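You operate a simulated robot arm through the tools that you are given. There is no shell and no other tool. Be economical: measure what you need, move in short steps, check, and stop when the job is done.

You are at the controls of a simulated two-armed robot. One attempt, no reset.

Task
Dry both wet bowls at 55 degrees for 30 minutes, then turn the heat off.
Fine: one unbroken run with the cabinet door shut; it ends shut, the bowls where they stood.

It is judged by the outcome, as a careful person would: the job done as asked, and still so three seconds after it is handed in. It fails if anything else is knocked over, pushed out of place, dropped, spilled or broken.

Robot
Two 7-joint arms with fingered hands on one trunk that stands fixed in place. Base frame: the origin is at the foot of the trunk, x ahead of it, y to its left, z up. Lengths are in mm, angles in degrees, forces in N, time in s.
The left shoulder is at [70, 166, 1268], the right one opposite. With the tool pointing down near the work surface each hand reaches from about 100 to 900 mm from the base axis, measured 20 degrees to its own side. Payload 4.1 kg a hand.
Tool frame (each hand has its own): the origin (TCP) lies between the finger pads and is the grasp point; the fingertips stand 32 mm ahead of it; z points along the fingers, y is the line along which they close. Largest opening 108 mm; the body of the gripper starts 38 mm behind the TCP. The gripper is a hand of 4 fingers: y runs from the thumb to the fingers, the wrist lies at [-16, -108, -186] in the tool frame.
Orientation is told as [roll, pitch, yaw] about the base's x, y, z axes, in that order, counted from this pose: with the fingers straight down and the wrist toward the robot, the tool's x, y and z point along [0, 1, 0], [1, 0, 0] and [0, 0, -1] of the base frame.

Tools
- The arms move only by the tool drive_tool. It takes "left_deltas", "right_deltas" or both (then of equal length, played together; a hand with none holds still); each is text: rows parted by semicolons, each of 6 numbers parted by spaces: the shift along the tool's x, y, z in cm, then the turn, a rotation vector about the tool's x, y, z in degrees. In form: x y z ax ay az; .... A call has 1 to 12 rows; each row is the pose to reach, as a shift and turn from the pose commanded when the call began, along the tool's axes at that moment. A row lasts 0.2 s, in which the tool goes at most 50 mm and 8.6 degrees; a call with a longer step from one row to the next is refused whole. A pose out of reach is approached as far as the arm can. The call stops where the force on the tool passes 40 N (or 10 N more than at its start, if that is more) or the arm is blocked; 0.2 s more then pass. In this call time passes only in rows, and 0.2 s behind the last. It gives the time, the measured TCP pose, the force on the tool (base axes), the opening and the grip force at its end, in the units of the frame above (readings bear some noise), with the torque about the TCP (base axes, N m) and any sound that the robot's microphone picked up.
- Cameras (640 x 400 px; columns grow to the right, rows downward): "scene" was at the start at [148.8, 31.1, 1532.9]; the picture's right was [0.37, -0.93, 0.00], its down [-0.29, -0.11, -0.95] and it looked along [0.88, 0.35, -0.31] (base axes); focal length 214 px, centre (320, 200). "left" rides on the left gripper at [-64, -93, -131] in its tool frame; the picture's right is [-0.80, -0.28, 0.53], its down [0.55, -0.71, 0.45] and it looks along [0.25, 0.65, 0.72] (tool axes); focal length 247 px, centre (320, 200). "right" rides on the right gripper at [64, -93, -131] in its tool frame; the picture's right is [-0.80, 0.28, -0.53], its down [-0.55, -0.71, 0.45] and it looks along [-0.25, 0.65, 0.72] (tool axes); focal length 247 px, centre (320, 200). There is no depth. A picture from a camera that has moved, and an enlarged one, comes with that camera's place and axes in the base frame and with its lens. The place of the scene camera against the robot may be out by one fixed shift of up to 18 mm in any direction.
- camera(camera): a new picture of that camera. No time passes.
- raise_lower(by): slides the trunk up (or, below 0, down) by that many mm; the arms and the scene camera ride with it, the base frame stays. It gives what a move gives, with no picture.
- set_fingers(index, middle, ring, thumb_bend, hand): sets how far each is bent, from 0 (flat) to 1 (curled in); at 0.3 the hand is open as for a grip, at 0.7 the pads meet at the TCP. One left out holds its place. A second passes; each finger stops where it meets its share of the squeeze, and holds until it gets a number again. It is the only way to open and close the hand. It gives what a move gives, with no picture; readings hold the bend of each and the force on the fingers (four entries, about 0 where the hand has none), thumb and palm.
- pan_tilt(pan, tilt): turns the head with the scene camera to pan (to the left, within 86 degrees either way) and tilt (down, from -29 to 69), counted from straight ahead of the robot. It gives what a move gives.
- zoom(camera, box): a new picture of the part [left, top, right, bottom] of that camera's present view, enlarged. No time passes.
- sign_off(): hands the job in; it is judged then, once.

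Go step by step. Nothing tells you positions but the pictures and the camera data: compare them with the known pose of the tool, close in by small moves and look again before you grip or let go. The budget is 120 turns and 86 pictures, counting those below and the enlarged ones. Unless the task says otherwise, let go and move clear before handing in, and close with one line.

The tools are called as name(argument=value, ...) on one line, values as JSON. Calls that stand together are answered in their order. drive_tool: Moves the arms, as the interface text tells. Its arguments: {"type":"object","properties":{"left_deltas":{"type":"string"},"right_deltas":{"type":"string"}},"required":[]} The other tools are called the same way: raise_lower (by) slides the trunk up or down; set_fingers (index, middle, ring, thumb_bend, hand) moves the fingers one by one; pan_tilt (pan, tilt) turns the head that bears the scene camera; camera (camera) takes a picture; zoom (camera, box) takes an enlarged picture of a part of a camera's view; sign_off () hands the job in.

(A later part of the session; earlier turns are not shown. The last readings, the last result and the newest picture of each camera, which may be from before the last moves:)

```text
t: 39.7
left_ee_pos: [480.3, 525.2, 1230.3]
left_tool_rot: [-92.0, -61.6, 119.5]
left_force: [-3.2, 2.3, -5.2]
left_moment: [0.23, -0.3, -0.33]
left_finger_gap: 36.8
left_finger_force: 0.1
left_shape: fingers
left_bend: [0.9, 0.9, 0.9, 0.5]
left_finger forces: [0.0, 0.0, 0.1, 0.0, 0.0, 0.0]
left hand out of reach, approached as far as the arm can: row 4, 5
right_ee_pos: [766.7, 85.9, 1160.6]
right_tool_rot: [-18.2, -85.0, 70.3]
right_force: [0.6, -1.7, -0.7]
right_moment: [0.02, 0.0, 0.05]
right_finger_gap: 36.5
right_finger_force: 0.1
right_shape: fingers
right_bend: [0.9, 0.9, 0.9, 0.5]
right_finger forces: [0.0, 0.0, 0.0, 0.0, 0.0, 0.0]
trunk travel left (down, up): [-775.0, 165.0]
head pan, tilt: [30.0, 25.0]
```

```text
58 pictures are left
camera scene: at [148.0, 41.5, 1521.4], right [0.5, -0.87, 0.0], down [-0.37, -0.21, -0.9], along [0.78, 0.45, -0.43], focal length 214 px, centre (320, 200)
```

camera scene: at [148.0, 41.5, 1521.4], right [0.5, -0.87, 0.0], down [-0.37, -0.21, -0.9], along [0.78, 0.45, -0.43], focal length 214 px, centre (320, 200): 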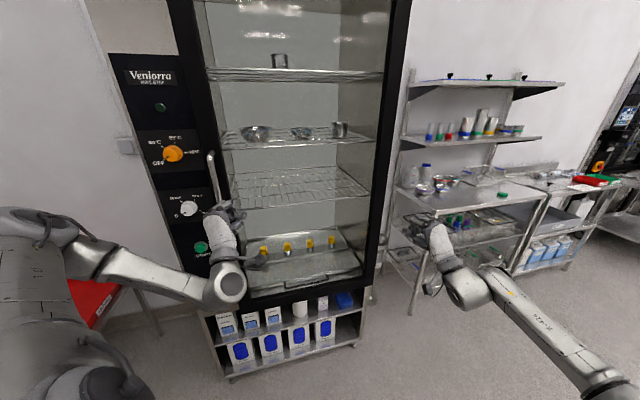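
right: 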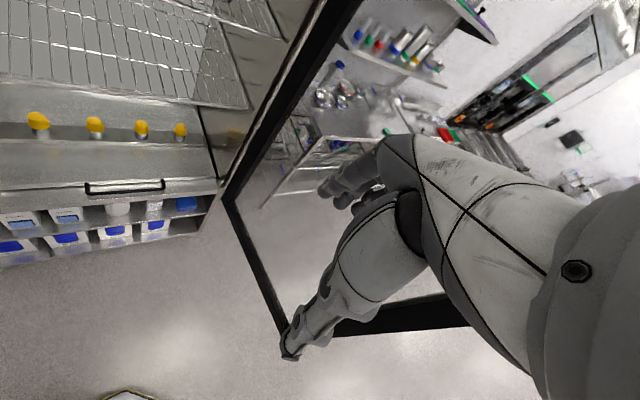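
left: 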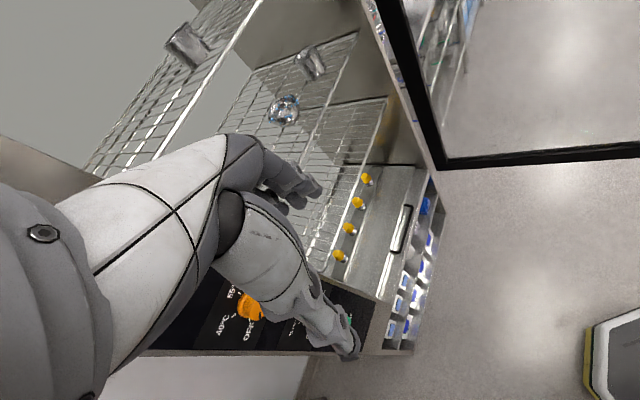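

drive_tool(left_deltas="0.4 0.2 2 0 0 0; 0.8 0.3 4 0 0 0; 1.1 0.5 6 0 0 0; 1.4 0.6 8 0 0 0; 1.8 0.8 10 0 0 0; 2.1 0.9 12 0 0 0; 2.5 1.1 14 0 0 0")

camera(camera="scene")

```text
t: 40.9
left_ee_pos: [507.5, 639.3, 1203.3]
left_tool_rot: [-90.1, -60.5, 127.8]
left_force: [12.4, -34.4, -0.5]
left_moment: [-1.32, -0.59, -0.23]
left_finger_gap: 42.7
left_finger_force: 19.2
left_shape: fingers
left_bend: [0.9, 0.9, 0.9, 0.44]
left_finger forces: [3.2, 0.0, 0.0, 0.1, 35.5, 0.0]
right_ee_pos: [763.1, 84.7, 1163.8]
right_tool_rot: [-19.6, -85.2, 71.8]
right_force: [-0.5, 0.7, 0.1]
right_moment: [-0.01, 0.02, -0.02]
right_finger_gap: 36.9
right_finger_force: 0.0
right_shape: fingers
right_bend: [0.9, 0.9, 0.9, 0.5]
right_finger forces: [0.0, 0.0, 0.0, 0.1, 0.0, 0.1]
trunk travel left (down, up): [-775.0, 165.0]
head pan, tilt: [30.0, 25.0]
stopped in row 6 (left hand): the force on the tool passed its limit at 55 N (the readings are from after the stop); the commanded pose is now the measured one
```

```text
57 pictures are left
camera scene: at [144.2, 35.1, 1521.8], right [0.5, -0.87, -0.01], down [-0.37, -0.21, -0.91], along [0.79, 0.45, -0.42], focal length 214 px, centre (320, 200)
```

scene: 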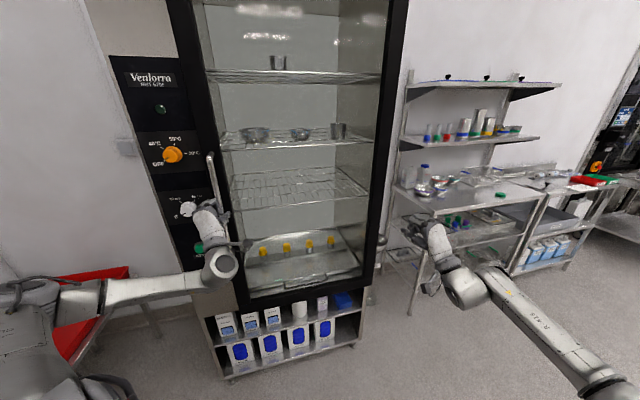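

drive_tool(left_deltas="-2 -1 0 0 0 0; -2 -1 -4 0 0 0; -2 -1 -8 0 0 0")

camera(camera="left")

zoom(camera="scene", box=[180, 160, 260, 310])

```text
t: 41.7
left_ee_pos: [451.0, 578.7, 1202.3]
left_tool_rot: [-90.0, -60.4, 128.3]
left_force: [-1.1, -0.1, 0.4]
left_moment: [0.02, 0.01, 0.01]
left_finger_gap: 37.0
left_finger_force: 0.0
left_shape: fingers
left_bend: [0.9, 0.9, 0.9, 0.5]
left_finger forces: [0.0, 0.0, 0.1, 0.0, 0.0, 0.0]
right_ee_pos: [760.3, 88.1, 1165.5]
right_tool_rot: [-22.5, -85.1, 74.9]
right_force: [0.0, 0.5, 0.1]
right_moment: [-0.02, -0.01, -0.06]
right_finger_gap: 37.0
right_finger_force: 0.0
right_shape: fingers
right_bend: [0.9, 0.9, 0.9, 0.5]
right_finger forces: [0.0, 0.0, 0.0, 0.0, 0.1, 0.0]
trunk travel left (down, up): [-775.0, 165.0]
head pan, tilt: [30.0, 25.0]
```

```text
56 pictures are left
camera left: at [411.2, 418.0, 1153.3], right [0.93, -0.32, 0.15], down [0.27, 0.38, -0.88], along [0.23, 0.87, 0.44], focal length 247 px, centre (320, 200)
```

left: 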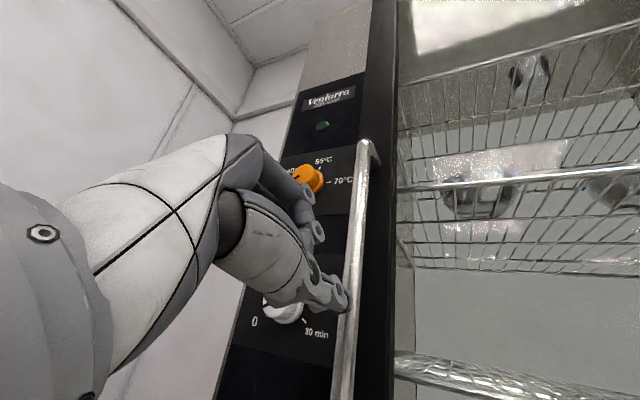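

```text
2.67 times, centred on (220, 235) of scene
camera zoom: at [138.9, 42.0, 1522.3], right [0.5, -0.87, 0.0], down [-0.36, -0.21, -0.91], along [0.79, 0.45, -0.42], focal length 572 px, centre (587, 107)
```

zoom: 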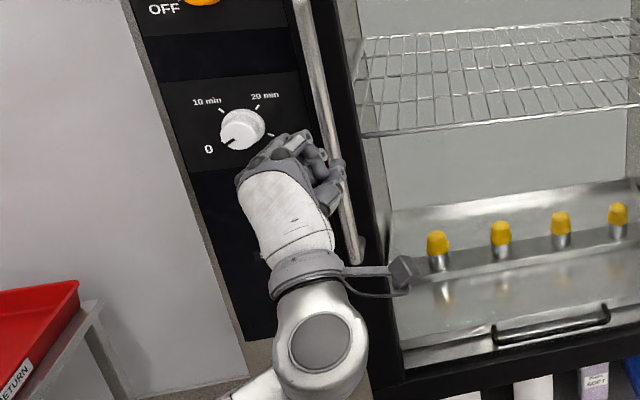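

drive_tool(left_deltas="-1.7 -1 1 0 0 0; -1.7 -1 3 0 0 0; -1.7 -1 5 0 0 0; -1.7 -1 7 0 0 0; -1.7 -1 8.5 0 0 0; -1.7 -1 10 0 0 0; -1.7 -1 11.5 0 0 0; -1.7 -1 13 0 0 0")

zoom(camera="scene", box=[140, 160, 300, 310])

```text
t: 43.1
left_ee_pos: [535.2, 612.3, 1209.4]
left_tool_rot: [-91.5, -60.7, 129.5]
left_force: [-30.4, -38.3, 1.1]
left_moment: [0.38, -0.09, 1.48]
left_finger_gap: 37.0
left_finger_force: 24.1
left_shape: fingers
left_bend: [0.9, 0.9, 0.91, 0.5]
left_finger forces: [0.1, 26.5, 21.3, 0.0, 0.1, 0.0]
right_ee_pos: [756.6, 82.9, 1168.7]
right_tool_rot: [-23.6, -85.6, 75.9]
right_force: [0.2, 0.4, 0.0]
right_moment: [0.01, 0.0, -0.02]
right_finger_gap: 36.8
right_finger_force: 0.0
right_shape: fingers
right_bend: [0.9, 0.9, 0.9, 0.5]
right_finger forces: [0.0, 0.0, 0.0, 0.1, 0.0, 0.0]
trunk travel left (down, up): [-775.0, 165.0]
head pan, tilt: [30.0, 25.0]
stopped in row 6 (left hand): the force on the tool passed its limit at 49 N (the readings are from after the stop); the commanded pose is now the measured one
```

```text
2.67 times, centred on (220, 235) of scene
camera zoom: at [134.8, 33.7, 1522.7], right [0.5, -0.87, 0.0], down [-0.36, -0.21, -0.91], along [0.79, 0.46, -0.42], focal length 572 px, centre (587, 107)
```

zoom: 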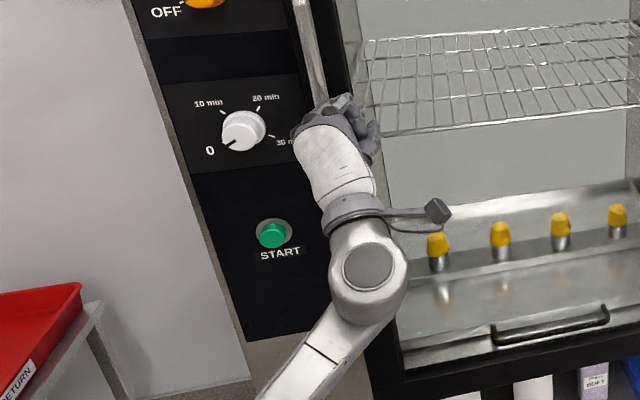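

drive_tool(left_deltas="0 0 -5 0 0 0; 0 0 -10 0 0 0; 1.1 4.3 -9 0 0 0; 2.2 8.6 -8 0 0 0; 3.3 12.9 -7 0 0 0; 4.4 17.2 -6 0 0 0; 5.5 21.5 -5 0 0 0")

set_fingers(hand="left", index=0.3, middle=0.3, ring=0.3, thumb_bend=0.3)

camera(camera="left")

camera(camera="scene")

```text
t: 44.7
left_ee_pos: [405.1, 710.1, 1361.3]
left_tool_rot: [-90.1, -60.4, 128.2]
left_force: [-0.3, -0.2, 0.3]
left_moment: [0.03, 0.01, -0.02]
left_finger_gap: 36.8
left_finger_force: 0.1
left_shape: fingers
left_bend: [0.9, 0.9, 0.9, 0.5]
left_finger forces: [0.0, 0.0, 0.0, 0.1, 0.0, 0.1]
right_ee_pos: [761.0, 89.3, 1164.4]
right_tool_rot: [-21.7, -85.1, 73.9]
right_force: [-0.2, 0.3, -0.4]
right_moment: [-0.01, 0.02, 0.01]
right_finger_gap: 36.8
right_finger_force: 0.0
right_shape: fingers
right_bend: [0.9, 0.9, 0.9, 0.5]
right_finger forces: [0.1, 0.0, 0.0, 0.0, 0.1, 0.0]
trunk travel left (down, up): [-775.0, 165.0]
head pan, tilt: [30.0, 25.0]
```

```text
t: 45.7
left_ee_pos: [406.6, 710.3, 1360.0]
left_tool_rot: [-90.0, -60.6, 128.2]
left_force: [0.5, -0.6, -0.4]
left_moment: [0.0, 0.03, 0.01]
left_finger_gap: 108.2
left_finger_force: 0.0
left_shape: fingers
left_bend: [0.3, 0.3, 0.3, 0.3]
left_finger forces: [0.0, 0.0, 0.0, 0.0, 0.0, 0.0]
right_ee_pos: [762.3, 89.5, 1163.4]
right_tool_rot: [-21.3, -85.1, 73.4]
right_force: [0.5, -0.4, 1.7]
right_moment: [-0.01, 0.0, 0.01]
right_finger_gap: 36.8
right_finger_force: 0.1
right_shape: fingers
right_bend: [0.9, 0.9, 0.9, 0.5]
right_finger forces: [0.0, 0.1, 0.0, 0.0, 0.0, 0.1]
trunk travel left (down, up): [-775.0, 165.0]
head pan, tilt: [30.0, 25.0]
```

```text
53 pictures are left
camera left: at [365.9, 549.0, 1311.6], right [0.93, -0.33, 0.15], down [0.27, 0.38, -0.88], along [0.23, 0.87, 0.44], focal length 247 px, centre (320, 200)
```

left: 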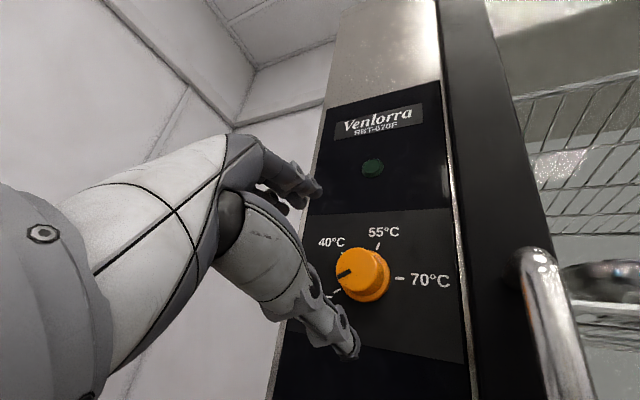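

```text
52 pictures are left
camera scene: at [141.9, 42.9, 1521.8], right [0.5, -0.87, 0.0], down [-0.37, -0.21, -0.91], along [0.78, 0.45, -0.42], focal length 214 px, centre (320, 200)
```

scene: 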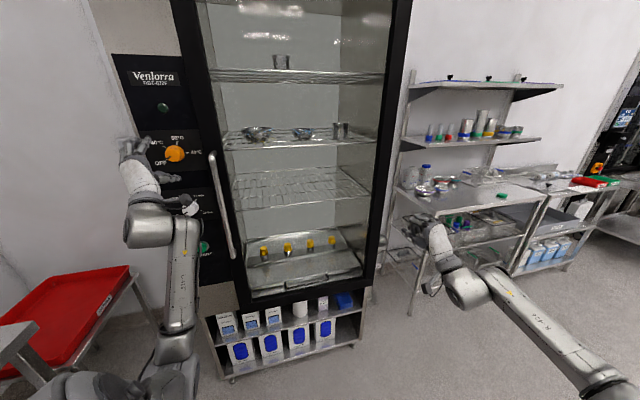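

drive_tool(left_deltas="0 0 0 0 0 -8; 0 0 0 0 0 -16; 0 0 0 0 0 -24; 0 0 0 0 0 -32; 0 0 0 0 0 -40")

```text
t: 46.9
left_ee_pos: [406.4, 707.7, 1360.0]
left_tool_rot: [-90.0, -20.3, 128.1]
left_force: [0.4, 0.0, 0.0]
left_moment: [-0.01, -0.01, 0.02]
left_finger_gap: 108.1
left_finger_force: 0.0
left_shape: fingers
left_bend: [0.3, 0.3, 0.3, 0.3]
left_finger forces: [0.0, 0.1, 0.0, 0.0, 0.0, 0.1]
right_ee_pos: [764.0, 88.1, 1163.8]
right_tool_rot: [-20.9, -85.1, 73.1]
right_force: [-0.1, 0.2, -1.0]
right_moment: [-0.02, -0.03, 0.04]
right_finger_gap: 36.6
right_finger_force: 0.0
right_shape: fingers
right_bend: [0.9, 0.9, 0.9, 0.5]
right_finger forces: [0.0, 0.0, 0.1, 0.0, 0.0, 0.1]
trunk travel left (down, up): [-775.0, 165.0]
head pan, tilt: [30.0, 25.0]
```

drive_tool(left_deltas="0 0 0 0 0 -8; 0 0 0 0 0 -16; 0 0 0 0 0 -24; 0 0 0 0 0 -32")

camera(camera="left")

camera(camera="scene")

```text
t: 47.9
left_ee_pos: [407.1, 709.8, 1360.5]
left_tool_rot: [-90.0, 11.6, 128.1]
left_force: [-0.2, -0.6, 0.2]
left_moment: [0.03, 0.01, -0.02]
left_finger_gap: 107.9
left_finger_force: 0.0
left_shape: fingers
left_bend: [0.3, 0.3, 0.3, 0.3]
left_finger forces: [0.0, 0.0, 0.0, 0.0, 0.0, 0.0]
right_ee_pos: [762.3, 87.8, 1164.1]
right_tool_rot: [-21.2, -85.1, 73.2]
right_force: [-0.9, -0.5, -0.6]
right_moment: [0.01, 0.03, 0.03]
right_finger_gap: 36.8
right_finger_force: 0.0
right_shape: fingers
right_bend: [0.9, 0.9, 0.9, 0.5]
right_finger forces: [0.1, 0.0, 0.0, 0.0, 0.1, 0.0]
trunk travel left (down, up): [-775.0, 165.0]
head pan, tilt: [30.0, 25.0]
```

```text
51 pictures are left
camera left: at [350.4, 567.1, 1442.2], right [0.49, 0.24, 0.84], down [0.85, -0.35, -0.4], along [0.2, 0.9, -0.37], focal length 247 px, centre (320, 200)
```

left: 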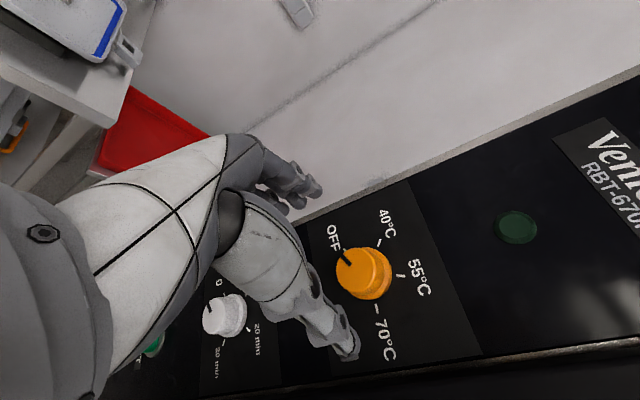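

```text
50 pictures are left
camera scene: at [142.1, 41.5, 1521.8], right [0.5, -0.87, 0.0], down [-0.37, -0.21, -0.91], along [0.78, 0.45, -0.42], focal length 214 px, centre (320, 200)
```

scene: 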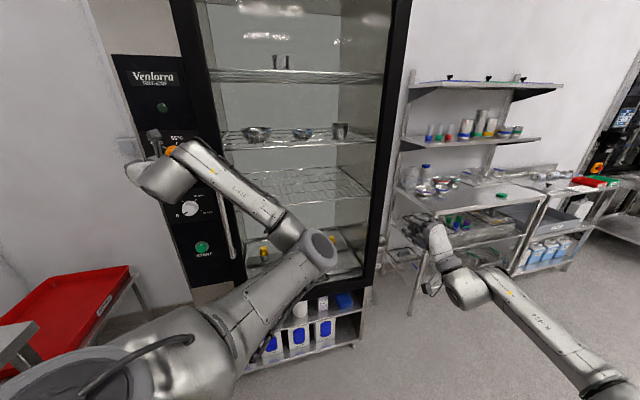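

drive_tool(left_deltas="0 0 3 0 0 0; 0 0 5 0 0 0; 0 0 6.5 0 0 0; 0 0 7.5 0 0 0")

camera(camera="left")

```text
t: 48.9
left_ee_pos: [458.8, 750.8, 1363.3]
left_tool_rot: [-90.3, 11.4, 128.3]
left_force: [-18.1, -22.4, -5.3]
left_moment: [-0.8, 0.29, 1.54]
left_finger_gap: 108.7
left_finger_force: 14.4
left_shape: fingers
left_bend: [0.3, 0.3, 0.3, 0.3]
left_finger forces: [1.2, 28.0, 0.0, 0.0, 0.0, 0.1]
right_ee_pos: [758.0, 85.4, 1167.3]
right_tool_rot: [-23.0, -85.4, 75.3]
right_force: [0.0, -0.5, -0.2]
right_moment: [0.02, 0.03, -0.03]
right_finger_gap: 36.3
right_finger_force: 0.1
right_shape: fingers
right_bend: [0.9, 0.9, 0.9, 0.5]
right_finger forces: [0.0, 0.0, 0.0, 0.0, 0.0, 0.1]
trunk travel left (down, up): [-775.0, 165.0]
head pan, tilt: [30.0, 25.0]
```

```text
49 pictures are left
camera left: at [403.5, 609.0, 1445.3], right [0.49, 0.24, 0.84], down [0.85, -0.35, -0.4], along [0.2, 0.91, -0.37], focal length 247 px, centre (320, 200)
```

left: 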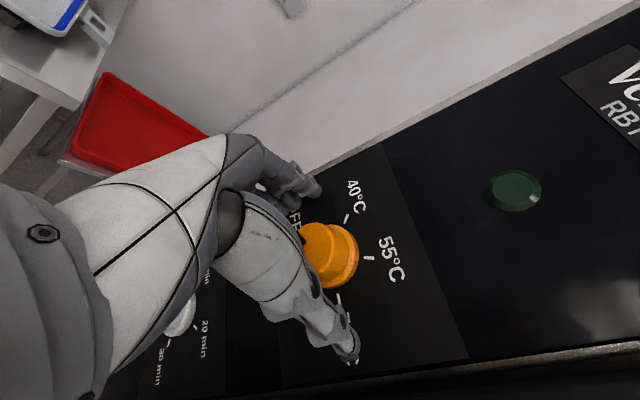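

drive_tool(left_deltas="0 0 -0.6 0 0 0; 0 0 -0.6 0 0 0")

set_fingers(hand="left", index=0.7, middle=0.7, ring=0.7, thumb_bend=0.7)

camera(camera="left")

```text
t: 49.5
left_ee_pos: [458.5, 751.7, 1362.1]
left_tool_rot: [-90.1, 11.4, 128.2]
left_force: [-10.4, -12.2, -2.9]
left_moment: [-0.4, 0.16, 0.87]
left_finger_gap: 108.6
left_finger_force: 7.5
left_shape: fingers
left_bend: [0.3, 0.3, 0.3, 0.3]
left_finger forces: [0.2, 15.4, 0.0, 0.0, 0.1, 0.1]
right_ee_pos: [759.6, 85.9, 1167.2]
right_tool_rot: [-22.1, -85.1, 74.2]
right_force: [0.1, -0.9, -0.8]
right_moment: [-0.01, 0.0, 0.01]
right_finger_gap: 36.6
right_finger_force: 0.0
right_shape: fingers
right_bend: [0.9, 0.9, 0.9, 0.5]
right_finger forces: [0.1, 0.0, 0.1, 0.0, 0.1, 0.0]
trunk travel left (down, up): [-775.0, 165.0]
head pan, tilt: [30.0, 25.0]
```

```text
t: 50.5
left_ee_pos: [454.6, 752.5, 1362.4]
left_tool_rot: [-90.2, 11.7, 128.2]
left_force: [-24.9, -14.3, -11.1]
left_moment: [-0.8, 0.47, 1.77]
left_finger_gap: 38.9
left_finger_force: 22.6
left_shape: fingers
left_bend: [0.58, 0.34, 0.7, 0.58]
left_finger forces: [10.2, 25.5, 0.4, 0.0, 9.1, 0.1]
right_ee_pos: [756.9, 86.9, 1166.5]
right_tool_rot: [-23.7, -85.2, 75.9]
right_force: [0.3, 0.0, 0.5]
right_moment: [-0.02, 0.03, 0.03]
right_finger_gap: 36.8
right_finger_force: 0.1
right_shape: fingers
right_bend: [0.9, 0.9, 0.9, 0.5]
right_finger forces: [0.0, 0.0, 0.1, 0.0, 0.0, 0.1]
trunk travel left (down, up): [-775.0, 165.0]
head pan, tilt: [30.0, 25.0]
```

```text
48 pictures are left
camera left: at [398.9, 609.0, 1444.0], right [0.49, 0.24, 0.84], down [0.85, -0.35, -0.39], along [0.2, 0.91, -0.37], focal length 247 px, centre (320, 200)
```

left: 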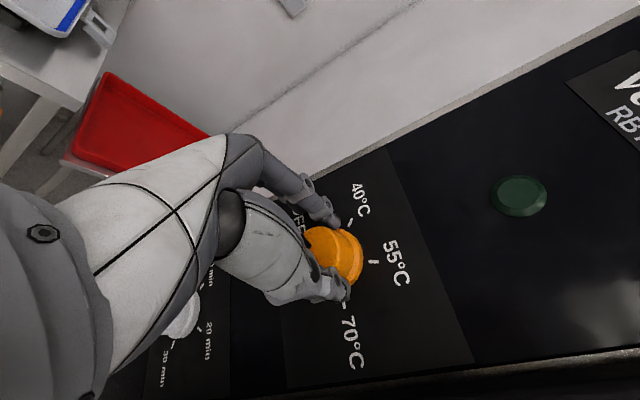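

set_fingers(hand="left", index=0.3, middle=0.3, ring=0.3, thumb_bend=0.3)

drive_tool(left_deltas="-0.5 0 -1 0 0 0; -1.1 0 -1 0 0 0")

set_fingers(hand="left", index=0.7, middle=0.7, ring=0.7, thumb_bend=0.7)

camera(camera="left")

```text
t: 51.5
left_ee_pos: [459.2, 749.7, 1362.9]
left_tool_rot: [-90.1, 11.5, 128.1]
left_force: [-7.5, -9.4, 3.3]
left_moment: [0.0, 0.14, 0.61]
left_finger_gap: 108.1
left_finger_force: 6.3
left_shape: fingers
left_bend: [0.3, 0.31, 0.3, 0.3]
left_finger forces: [0.1, 12.6, 0.0, 0.0, 0.0, 0.0]
right_ee_pos: [760.8, 86.8, 1165.6]
right_tool_rot: [-21.9, -85.2, 74.2]
right_force: [0.5, 0.9, 0.4]
right_moment: [0.01, 0.02, -0.05]
right_finger_gap: 36.8
right_finger_force: 0.1
right_shape: fingers
right_bend: [0.9, 0.9, 0.9, 0.5]
right_finger forces: [0.0, 0.0, 0.1, 0.1, 0.0, 0.0]
trunk travel left (down, up): [-775.0, 165.0]
head pan, tilt: [30.0, 25.0]
```

```text
t: 52.1
left_ee_pos: [450.9, 748.7, 1371.1]
left_tool_rot: [-90.1, 11.5, 128.0]
left_force: [-0.4, 0.4, 0.1]
left_moment: [-0.01, 0.03, -0.01]
left_finger_gap: 108.2
left_finger_force: 0.0
left_shape: fingers
left_bend: [0.3, 0.3, 0.3, 0.3]
left_finger forces: [0.0, 0.0, 0.0, 0.0, 0.0, 0.0]
right_ee_pos: [761.4, 89.1, 1164.5]
right_tool_rot: [-21.7, -85.1, 73.8]
right_force: [0.1, 0.7, 0.3]
right_moment: [-0.01, -0.03, 0.0]
right_finger_gap: 36.8
right_finger_force: 0.0
right_shape: fingers
right_bend: [0.9, 0.9, 0.9, 0.5]
right_finger forces: [0.0, 0.0, 0.0, 0.1, 0.0, 0.0]
trunk travel left (down, up): [-775.0, 165.0]
head pan, tilt: [30.0, 25.0]
```

```text
t: 53.1
left_ee_pos: [448.5, 750.4, 1371.6]
left_tool_rot: [-90.0, 11.6, 128.2]
left_force: [-5.5, 2.9, -4.5]
left_moment: [-0.07, 0.2, 0.38]
left_finger_gap: 27.3
left_finger_force: 16.4
left_shape: fingers
left_bend: [0.66, 0.6, 0.65, 0.59]
left_finger forces: [3.2, 12.7, 4.6, 0.0, 11.2, 0.0]
right_ee_pos: [761.2, 89.9, 1165.2]
right_tool_rot: [-22.1, -85.0, 74.2]
right_force: [0.5, 0.0, -0.1]
right_moment: [0.03, 0.0, -0.02]
right_finger_gap: 36.6
right_finger_force: 0.1
right_shape: fingers
right_bend: [0.9, 0.9, 0.9, 0.5]
right_finger forces: [0.0, 0.0, 0.0, 0.0, 0.0, 0.0]
trunk travel left (down, up): [-775.0, 165.0]
head pan, tilt: [30.0, 25.0]
```

```text
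47 pictures are left
camera left: at [393.7, 608.2, 1452.0], right [0.49, 0.24, 0.84], down [0.85, -0.35, -0.4], along [0.2, 0.9, -0.37], focal length 247 px, centre (320, 200)
```

left: 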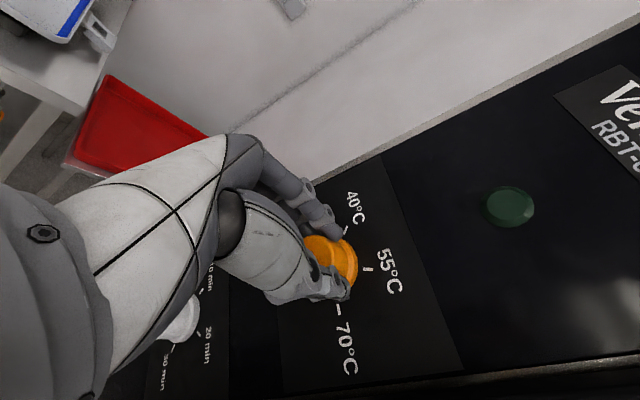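

drive_tool(left_deltas="0 0 0 0 0 8; 0 0 0 0 0 16; 0 0 0 0 0 24; 0 0 0 0 0 32; 0 0 0 0 0 40; 0 0 0 0 0 48; 0 0 0 0 0 56; 0 0 0 0 0 64; 0 0 0 0 0 72")

camera(camera="left")

```text
t: 55.1
left_ee_pos: [455.1, 744.0, 1371.9]
left_tool_rot: [-90.1, -60.8, 128.3]
left_force: [9.0, -19.5, -4.1]
left_moment: [-0.32, -0.09, -0.53]
left_finger_gap: 29.9
left_finger_force: 14.1
left_shape: fingers
left_bend: [0.69, 0.64, 0.69, 0.56]
left_finger forces: [2.4, 4.8, 0.4, 0.0, 20.8, 0.0]
right_ee_pos: [763.1, 86.5, 1163.1]
right_tool_rot: [-19.3, -85.2, 71.6]
right_force: [0.1, 0.4, 0.5]
right_moment: [0.03, -0.02, -0.02]
right_finger_gap: 36.8
right_finger_force: 0.0
right_shape: fingers
right_bend: [0.9, 0.9, 0.9, 0.5]
right_finger forces: [0.1, 0.1, 0.1, 0.0, 0.0, 0.0]
trunk travel left (down, up): [-775.0, 165.0]
head pan, tilt: [30.0, 25.0]
```

```text
46 pictures are left
camera left: at [413.0, 583.2, 1323.0], right [0.93, -0.33, 0.14], down [0.27, 0.38, -0.88], along [0.24, 0.86, 0.45], focal length 247 px, centre (320, 200)
```

left: 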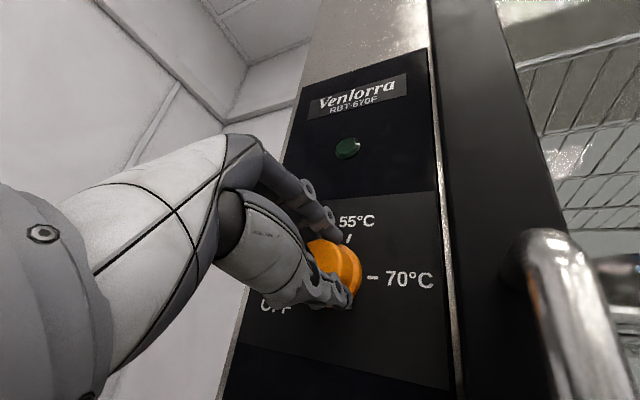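

drive_tool(left_deltas="-0.4 -0.2 0 0 0 8; -0.4 -0.2 0 0 0 16; -0.4 -0.2 0 0 0 24; -0.4 -0.2 0 0 0 32; -0.4 -0.2 0 0 0 40; -0.4 -0.2 0 0 0 48; -0.4 -0.2 0 0 0 56; -0.4 -0.2 0 0 0 64")

camera(camera="left")

zoom(camera="scene", box=[120, 90, 220, 200])

```text
t: 56.9
left_ee_pos: [452.8, 746.0, 1371.3]
left_tool_rot: [90.2, -55.4, -52.0]
left_force: [-3.9, -4.2, -9.6]
left_moment: [-0.31, 0.32, 0.14]
left_finger_gap: 36.3
left_finger_force: 10.3
left_shape: fingers
left_bend: [0.64, 0.68, 0.7, 0.56]
left_finger forces: [5.2, 1.7, 0.0, 0.1, 13.9, 0.0]
right_ee_pos: [762.0, 89.9, 1164.8]
right_tool_rot: [-21.9, -85.2, 74.0]
right_force: [-1.1, 0.1, 0.1]
right_moment: [-0.03, -0.02, 0.0]
right_finger_gap: 36.8
right_finger_force: 0.0
right_shape: fingers
right_bend: [0.9, 0.9, 0.9, 0.5]
right_finger forces: [0.0, 0.1, 0.0, 0.0, 0.1, 0.1]
trunk travel left (down, up): [-775.0, 165.0]
head pan, tilt: [30.0, 25.0]
```

```text
45 pictures are left
camera left: at [349.8, 664.6, 1258.9], right [0.73, -0.06, -0.68], down [-0.17, 0.95, -0.27], along [0.66, 0.32, 0.68], focal length 247 px, centre (320, 200)
```

left: 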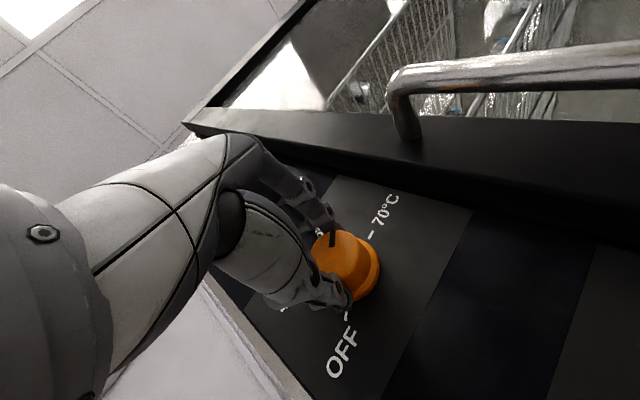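

```text
3.64 times, centred on (170, 145) of scene
camera zoom: at [140.9, 43.7, 1521.9], right [0.5, -0.87, 0.0], down [-0.37, -0.21, -0.91], along [0.79, 0.45, -0.42], focal length 780 px, centre (866, 400)
```

zoom: 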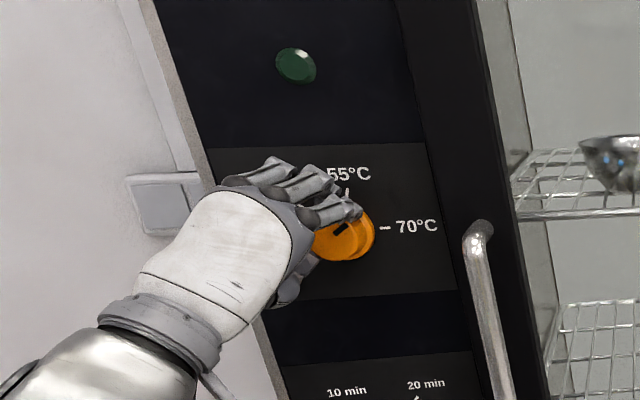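

set_fingers(hand="left", index=0.3, middle=0.3, ring=0.3, thumb_bend=0.3)

drive_tool(left_deltas="0 0 -3 0 0 0; 0 0 -6 0 0 0; 0 0 -9 0 0 0")

camera(camera="left")

zoom(camera="scene", box=[120, 90, 220, 200])

```text
t: 57.9
left_ee_pos: [454.9, 745.3, 1371.4]
left_tool_rot: [90.1, -55.6, -52.0]
left_force: [-0.6, 0.5, -0.4]
left_moment: [0.03, -0.01, -0.01]
left_finger_gap: 108.3
left_finger_force: 0.0
left_shape: fingers
left_bend: [0.3, 0.3, 0.3, 0.3]
left_finger forces: [0.0, 0.1, 0.0, 0.0, 0.0, 0.0]
right_ee_pos: [762.0, 89.2, 1163.1]
right_tool_rot: [-21.2, -85.1, 73.5]
right_force: [-0.1, 0.5, -0.2]
right_moment: [-0.03, 0.01, -0.01]
right_finger_gap: 36.7
right_finger_force: 0.0
right_shape: fingers
right_bend: [0.9, 0.9, 0.9, 0.5]
right_finger forces: [0.1, 0.0, 0.0, 0.0, 0.0, 0.0]
trunk travel left (down, up): [-775.0, 165.0]
head pan, tilt: [30.0, 25.0]
```

```text
t: 58.7
left_ee_pos: [381.7, 688.5, 1371.8]
left_tool_rot: [90.2, -55.5, -52.0]
left_force: [0.2, -0.2, -0.2]
left_moment: [0.0, 0.02, -0.01]
left_finger_gap: 108.2
left_finger_force: 0.0
left_shape: fingers
left_bend: [0.3, 0.3, 0.3, 0.3]
left_finger forces: [0.0, 0.1, 0.1, 0.0, 0.1, 0.0]
right_ee_pos: [760.8, 89.2, 1164.3]
right_tool_rot: [-21.8, -85.1, 73.9]
right_force: [-1.3, -0.8, 1.0]
right_moment: [-0.02, -0.03, -0.01]
right_finger_gap: 36.7
right_finger_force: 0.0
right_shape: fingers
right_bend: [0.9, 0.9, 0.9, 0.5]
right_finger forces: [0.1, 0.0, 0.1, 0.1, 0.0, 0.0]
trunk travel left (down, up): [-775.0, 165.0]
head pan, tilt: [30.0, 25.0]
```

```text
43 pictures are left
camera left: at [278.9, 606.9, 1258.7], right [0.73, -0.06, -0.68], down [-0.17, 0.95, -0.27], along [0.66, 0.32, 0.68], focal length 247 px, centre (320, 200)
```

left: 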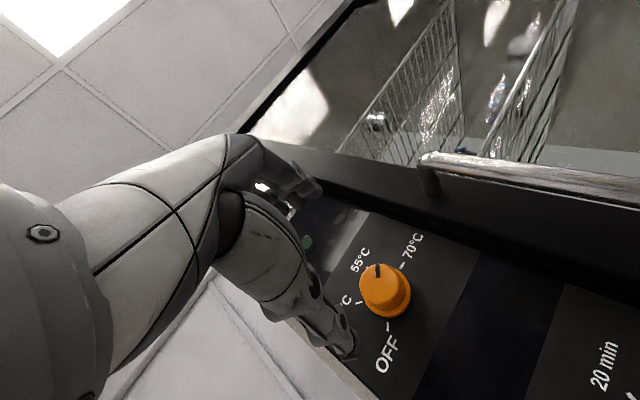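

```text
3.64 times, centred on (170, 145) of scene
camera zoom: at [140.8, 42.3, 1521.9], right [0.5, -0.87, 0.0], down [-0.37, -0.21, -0.91], along [0.79, 0.45, -0.42], focal length 780 px, centre (866, 400)
```

zoom: 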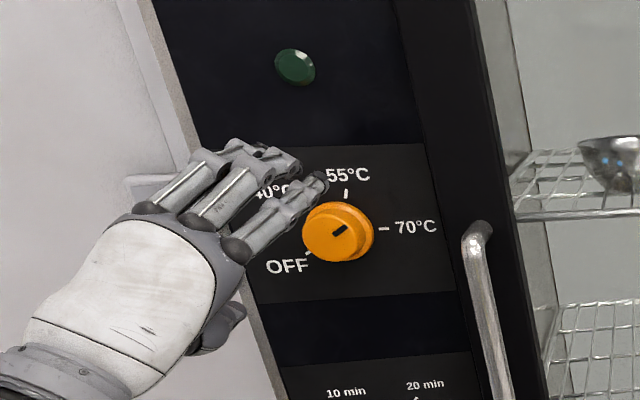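

zoom(camera="left", box=[330, 220, 450, 380])

zoom(camera="scene", box=[155, 125, 200, 175])

```text
2.50 times, centred on (390, 300) of left
camera zoom: at [278.9, 606.9, 1258.7], right [0.73, -0.06, -0.68], down [-0.17, 0.95, -0.27], along [0.66, 0.32, 0.68], focal length 617 px, centre (145, -50)
```

zoom: 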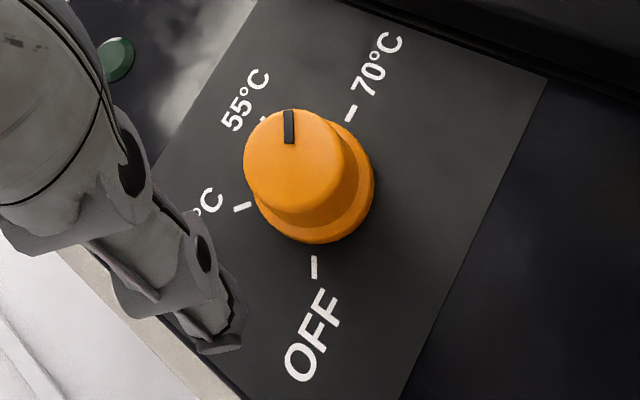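

```text
8.00 times, centred on (178, 150) of scene
camera zoom: at [140.8, 42.3, 1521.9], right [0.5, -0.87, 0.0], down [-0.37, -0.21, -0.91], along [0.79, 0.45, -0.42], focal length 1716 px, centre (1460, 600)
```

zoom: 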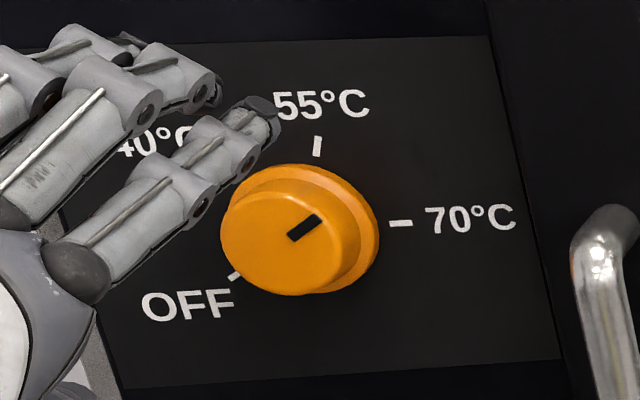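

drive_tool(left_deltas="0 0 3 0 0 0; 0 0 6 0 0 0; 0 0 9 0 0 0")

set_fingers(hand="left", index=0.7, middle=0.7, ring=0.7, thumb_bend=0.7)

zoom(camera="left", box=[270, 180, 430, 340])

```text
t: 59.5
left_ee_pos: [454.5, 746.0, 1369.8]
left_tool_rot: [89.9, -55.6, -51.9]
left_force: [-0.5, 0.7, -0.4]
left_moment: [0.04, -0.02, 0.0]
left_finger_gap: 108.1
left_finger_force: 0.1
left_shape: fingers
left_bend: [0.3, 0.3, 0.3, 0.3]
left_finger forces: [0.1, 0.0, 0.1, 0.1, 0.0, 0.0]
right_ee_pos: [762.1, 89.7, 1162.6]
right_tool_rot: [-20.8, -84.9, 72.9]
right_force: [-1.2, 0.2, 0.0]
right_moment: [0.01, -0.01, 0.02]
right_finger_gap: 37.1
right_finger_force: 0.0
right_shape: fingers
right_bend: [0.9, 0.9, 0.9, 0.5]
right_finger forces: [0.0, 0.0, 0.0, 0.0, 0.0, 0.1]
trunk travel left (down, up): [-775.0, 165.0]
head pan, tilt: [30.0, 25.0]
```

```text
t: 60.5
left_ee_pos: [451.7, 747.3, 1369.6]
left_tool_rot: [90.1, -55.7, -51.7]
left_force: [-5.5, 3.6, -3.3]
left_moment: [-0.03, 0.15, 0.23]
left_finger_gap: 36.2
left_finger_force: 11.5
left_shape: fingers
left_bend: [0.63, 0.67, 0.7, 0.57]
left_finger forces: [5.3, 3.2, 0.0, 0.0, 14.9, 0.0]
right_ee_pos: [761.6, 90.3, 1163.9]
right_tool_rot: [-21.9, -85.0, 74.1]
right_force: [0.4, -1.6, 0.6]
right_moment: [0.02, -0.01, 0.02]
right_finger_gap: 36.9
right_finger_force: 0.2
right_shape: fingers
right_bend: [0.9, 0.9, 0.9, 0.5]
right_finger forces: [0.0, 0.0, 0.0, 0.0, 0.1, 0.0]
trunk travel left (down, up): [-775.0, 165.0]
head pan, tilt: [30.0, 25.0]
```

```text
2.50 times, centred on (350, 260) of left
camera zoom: at [349.2, 665.5, 1257.5], right [0.73, -0.06, -0.68], down [-0.17, 0.95, -0.27], along [0.66, 0.32, 0.68], focal length 617 px, centre (245, 50)
```

zoom: 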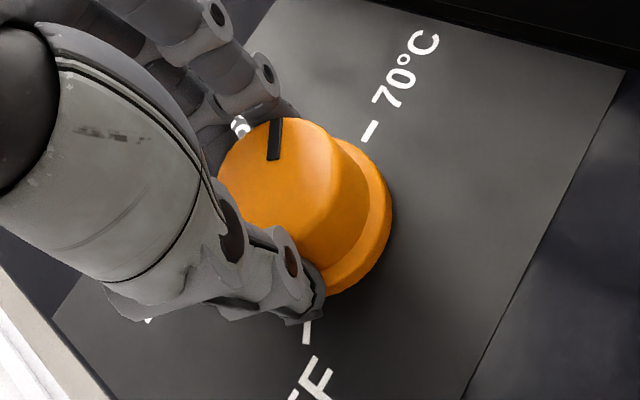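

set_fingers(hand="left", index=0.4, middle=0.4, ring=0.4, thumb_bend=0.4)

drive_tool(left_deltas="-0.9 0 0 0 0 0; -0.9 0 0 0 0 0")

set_fingers(hand="left", index=0.7, middle=0.7, ring=0.7, thumb_bend=0.7)

drive_tool(left_deltas="0 0 0 0 0 -8; 0 0 0 0 0 -16; 0 0 0 0 0 -24; 0 0 0 0 0 -30")

zoom(camera="left", box=[270, 180, 430, 340])

zoom(camera="scene", box=[155, 125, 200, 175])

```text
t: 61.5
left_ee_pos: [453.9, 744.5, 1371.2]
left_tool_rot: [90.0, -55.5, -51.8]
left_force: [-0.8, 1.0, -0.3]
left_moment: [0.01, 0.04, 0.01]
left_finger_gap: 81.7
left_finger_force: 0.1
left_shape: fingers
left_bend: [0.4, 0.4, 0.4, 0.4]
left_finger forces: [0.0, 0.0, 0.0, 0.0, 0.1, 0.0]
right_ee_pos: [762.4, 89.0, 1164.1]
right_tool_rot: [-21.3, -85.2, 73.5]
right_force: [0.5, 0.0, -0.7]
right_moment: [0.04, 0.01, 0.0]
right_finger_gap: 36.8
right_finger_force: 0.0
right_shape: fingers
right_bend: [0.9, 0.9, 0.9, 0.5]
right_finger forces: [0.1, 0.0, 0.1, 0.1, 0.1, 0.0]
trunk travel left (down, up): [-775.0, 165.0]
head pan, tilt: [30.0, 25.0]
```

```text
t: 62.1
left_ee_pos: [457.7, 739.5, 1366.4]
left_tool_rot: [90.0, -55.5, -51.8]
left_force: [-0.8, 0.4, -0.4]
left_moment: [0.02, 0.01, -0.01]
left_finger_gap: 81.7
left_finger_force: 0.2
left_shape: fingers
left_bend: [0.4, 0.4, 0.4, 0.4]
left_finger forces: [0.0, 0.0, 0.0, 0.0, 0.0, 0.0]
right_ee_pos: [761.4, 89.9, 1164.3]
right_tool_rot: [-21.6, -85.1, 73.7]
right_force: [0.2, -0.3, -0.5]
right_moment: [0.03, 0.01, 0.01]
right_finger_gap: 36.9
right_finger_force: 0.0
right_shape: fingers
right_bend: [0.9, 0.9, 0.9, 0.5]
right_finger forces: [0.0, 0.1, 0.1, 0.0, 0.1, 0.0]
trunk travel left (down, up): [-775.0, 165.0]
head pan, tilt: [30.0, 25.0]
```

```text
t: 63.1
left_ee_pos: [456.9, 741.2, 1364.6]
left_tool_rot: [89.9, -55.7, -51.9]
left_force: [-5.2, 1.5, -7.9]
left_moment: [-0.19, 0.14, 0.19]
left_finger_gap: 35.1
left_finger_force: 12.7
left_shape: fingers
left_bend: [0.65, 0.64, 0.7, 0.55]
left_finger forces: [3.2, 5.7, 0.1, 0.0, 17.5, 0.0]
right_ee_pos: [761.3, 90.2, 1163.6]
right_tool_rot: [-21.7, -85.0, 73.9]
right_force: [-0.5, 0.5, -0.1]
right_moment: [-0.01, 0.01, -0.03]
right_finger_gap: 36.8
right_finger_force: 0.0
right_shape: fingers
right_bend: [0.9, 0.9, 0.9, 0.5]
right_finger forces: [0.0, 0.0, 0.0, 0.0, 0.1, 0.0]
trunk travel left (down, up): [-775.0, 165.0]
head pan, tilt: [30.0, 25.0]
```

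```text
t: 64.1
left_ee_pos: [455.0, 741.4, 1366.3]
left_tool_rot: [91.2, -85.7, -53.1]
left_force: [-4.2, 7.6, 0.5]
left_moment: [0.16, -0.06, 0.25]
left_finger_gap: 33.2
left_finger_force: 12.2
left_shape: fingers
left_bend: [0.65, 0.63, 0.7, 0.56]
left_finger forces: [3.5, 9.2, 0.4, 0.0, 10.9, 0.0]
right_ee_pos: [760.5, 90.6, 1163.8]
right_tool_rot: [-22.1, -84.9, 74.3]
right_force: [0.4, -0.5, 0.4]
right_moment: [0.04, 0.0, 0.03]
right_finger_gap: 36.9
right_finger_force: 0.1
right_shape: fingers
right_bend: [0.9, 0.9, 0.9, 0.5]
right_finger forces: [0.0, 0.1, 0.0, 0.0, 0.0, 0.1]
trunk travel left (down, up): [-775.0, 165.0]
head pan, tilt: [30.0, 25.0]
```

```text
2.50 times, centred on (350, 260) of left
camera zoom: at [388.1, 615.0, 1268.9], right [0.9, -0.28, -0.34], down [-0.02, 0.75, -0.66], along [0.44, 0.6, 0.67], focal length 617 px, centre (245, 50)
```

zoom: 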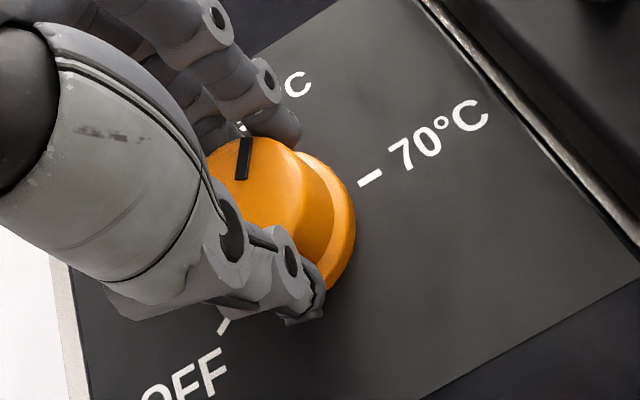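

```text
8.00 times, centred on (178, 150) of scene
camera zoom: at [140.7, 44.7, 1521.9], right [0.5, -0.87, 0.0], down [-0.37, -0.21, -0.91], along [0.78, 0.45, -0.42], focal length 1716 px, centre (1460, 600)
```

zoom: 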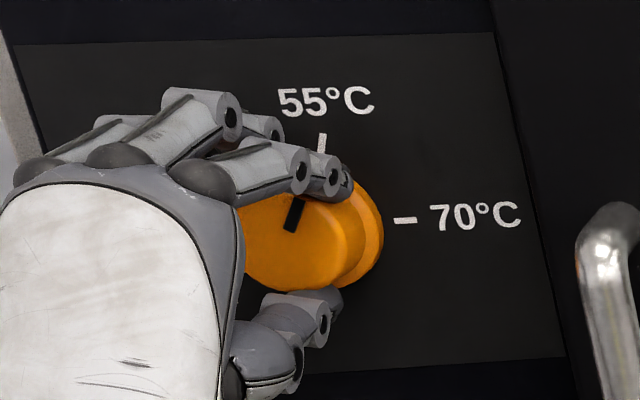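

drive_tool(left_deltas="0 0 0 0 0 -6; 0 0 0 0 0 -11")

set_fingers(hand="left", index=0.3, middle=0.3, ring=0.3, thumb_bend=0.3)

drive_tool(left_deltas="0 0 -3 0 0 0; 0 0 -6 0 0 0; 0 0 -9 0 0 0; 0 0 -12 0 0 0")

zoom(camera="scene", box=[140, 125, 220, 225])

camera(camera="left")

```text
t: 64.7
left_ee_pos: [455.2, 742.6, 1367.0]
left_tool_rot: [-90.7, -83.3, 129.0]
left_force: [-7.8, 7.1, 2.2]
left_moment: [0.21, -0.06, 0.37]
left_finger_gap: 32.0
left_finger_force: 12.8
left_shape: fingers
left_bend: [0.65, 0.63, 0.69, 0.57]
left_finger forces: [3.5, 10.3, 1.5, 0.1, 10.6, 0.0]
right_ee_pos: [757.9, 92.2, 1165.2]
right_tool_rot: [-22.7, -84.9, 74.9]
right_force: [0.0, 0.3, -0.6]
right_moment: [0.0, 0.03, 0.0]
right_finger_gap: 37.0
right_finger_force: 0.0
right_shape: fingers
right_bend: [0.9, 0.9, 0.9, 0.5]
right_finger forces: [0.0, 0.0, 0.0, 0.0, 0.0, 0.1]
trunk travel left (down, up): [-775.0, 165.0]
head pan, tilt: [30.0, 25.0]
```

```text
t: 65.7
left_ee_pos: [459.0, 740.1, 1365.4]
left_tool_rot: [-90.1, -83.4, 128.3]
left_force: [0.1, -0.2, -0.5]
left_moment: [-0.02, -0.03, -0.02]
left_finger_gap: 108.1
left_finger_force: 0.1
left_shape: fingers
left_bend: [0.3, 0.3, 0.3, 0.3]
left_finger forces: [0.0, 0.0, 0.0, 0.1, 0.0, 0.0]
right_ee_pos: [761.1, 88.7, 1164.3]
right_tool_rot: [-21.4, -85.1, 73.5]
right_force: [-0.5, -0.1, -0.8]
right_moment: [0.0, 0.0, -0.01]
right_finger_gap: 36.5
right_finger_force: 0.1
right_shape: fingers
right_bend: [0.9, 0.9, 0.9, 0.5]
right_finger forces: [0.0, 0.1, 0.0, 0.1, 0.0, 0.0]
trunk travel left (down, up): [-775.0, 165.0]
head pan, tilt: [30.0, 25.0]
```

```text
t: 66.7
left_ee_pos: [361.6, 666.5, 1366.1]
left_tool_rot: [-90.9, -83.4, 129.0]
left_force: [-0.3, 0.3, 0.8]
left_moment: [0.0, 0.0, 0.01]
left_finger_gap: 108.4
left_finger_force: 0.0
left_shape: fingers
left_bend: [0.3, 0.3, 0.3, 0.3]
left_finger forces: [0.0, 0.1, 0.1, 0.1, 0.0, 0.0]
right_ee_pos: [760.3, 89.0, 1164.4]
right_tool_rot: [-21.8, -85.1, 74.0]
right_force: [-1.2, -0.6, -0.4]
right_moment: [-0.04, 0.03, 0.0]
right_finger_gap: 36.9
right_finger_force: 0.1
right_shape: fingers
right_bend: [0.9, 0.9, 0.9, 0.5]
right_finger forces: [0.0, 0.0, 0.1, 0.0, 0.0, 0.1]
trunk travel left (down, up): [-775.0, 165.0]
head pan, tilt: [30.0, 25.0]
```

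```text
4.00 times, centred on (180, 175) of scene
camera zoom: at [140.6, 42.1, 1522.0], right [0.5, -0.87, 0.0], down [-0.37, -0.21, -0.91], along [0.79, 0.45, -0.42], focal length 858 px, centre (880, 300)
```

zoom: 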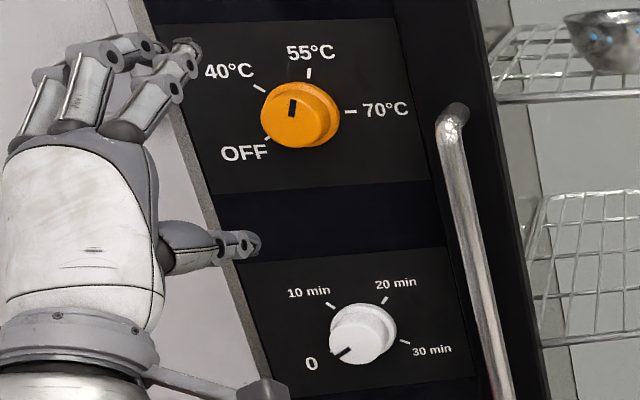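

```text
35 pictures are left
camera left: at [304.9, 525.0, 1282.1], right [0.93, -0.32, -0.19], down [0.07, 0.64, -0.76], along [0.37, 0.7, 0.62], focal length 247 px, centre (320, 200)
```

left: 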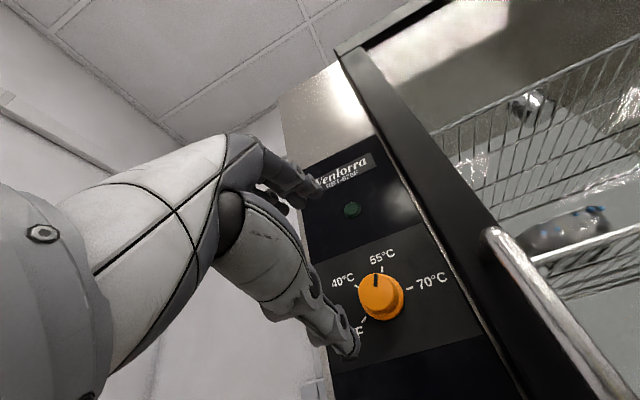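

drive_tool(left_deltas="0.2 -1.6 0 0 0 -8; 0.4 -3.1 0 0 0 -16; 0.6 -4.7 0 0 0 -24; 0.8 -6.2 0 0 0 -32; 1 -7.8 0 0 0 -40; 1.1 -9.4 0 0 0 -48; 1.3 -10.9 0 0 0 -56; 1.5 -12.5 0 0 0 -64; 1.7 -14 0 0 0 -72; 1.9 -15.6 0 0 0 -80; 2.1 -17.2 0 0 0 -88; 2.3 -18.7 0 0 0 -96")

camera(camera="left")

```text
t: 69.3
left_ee_pos: [363.3, 667.7, 1177.0]
left_tool_rot: [-90.1, 12.7, 128.1]
left_force: [0.2, 0.2, -0.7]
left_moment: [-0.03, 0.03, 0.01]
left_finger_gap: 108.4
left_finger_force: 0.0
left_shape: fingers
left_bend: [0.3, 0.3, 0.3, 0.3]
left_finger forces: [0.1, 0.1, 0.0, 0.0, 0.0, 0.0]
right_ee_pos: [761.3, 88.4, 1164.3]
right_tool_rot: [-21.3, -85.2, 73.4]
right_force: [-0.1, -0.5, 0.2]
right_moment: [-0.01, 0.02, 0.04]
right_finger_gap: 36.9
right_finger_force: 0.0
right_shape: fingers
right_bend: [0.9, 0.9, 0.9, 0.5]
right_finger forces: [0.1, 0.1, 0.0, 0.0, 0.1, 0.0]
trunk travel left (down, up): [-775.0, 165.0]
head pan, tilt: [30.0, 25.0]
```

```text
34 pictures are left
camera left: at [306.8, 525.5, 1260.8], right [0.48, 0.25, 0.84], down [0.85, -0.36, -0.38], along [0.21, 0.9, -0.38], focal length 247 px, centre (320, 200)
```

left: 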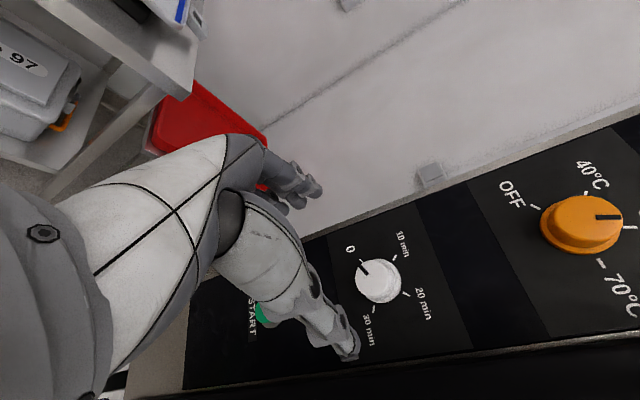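

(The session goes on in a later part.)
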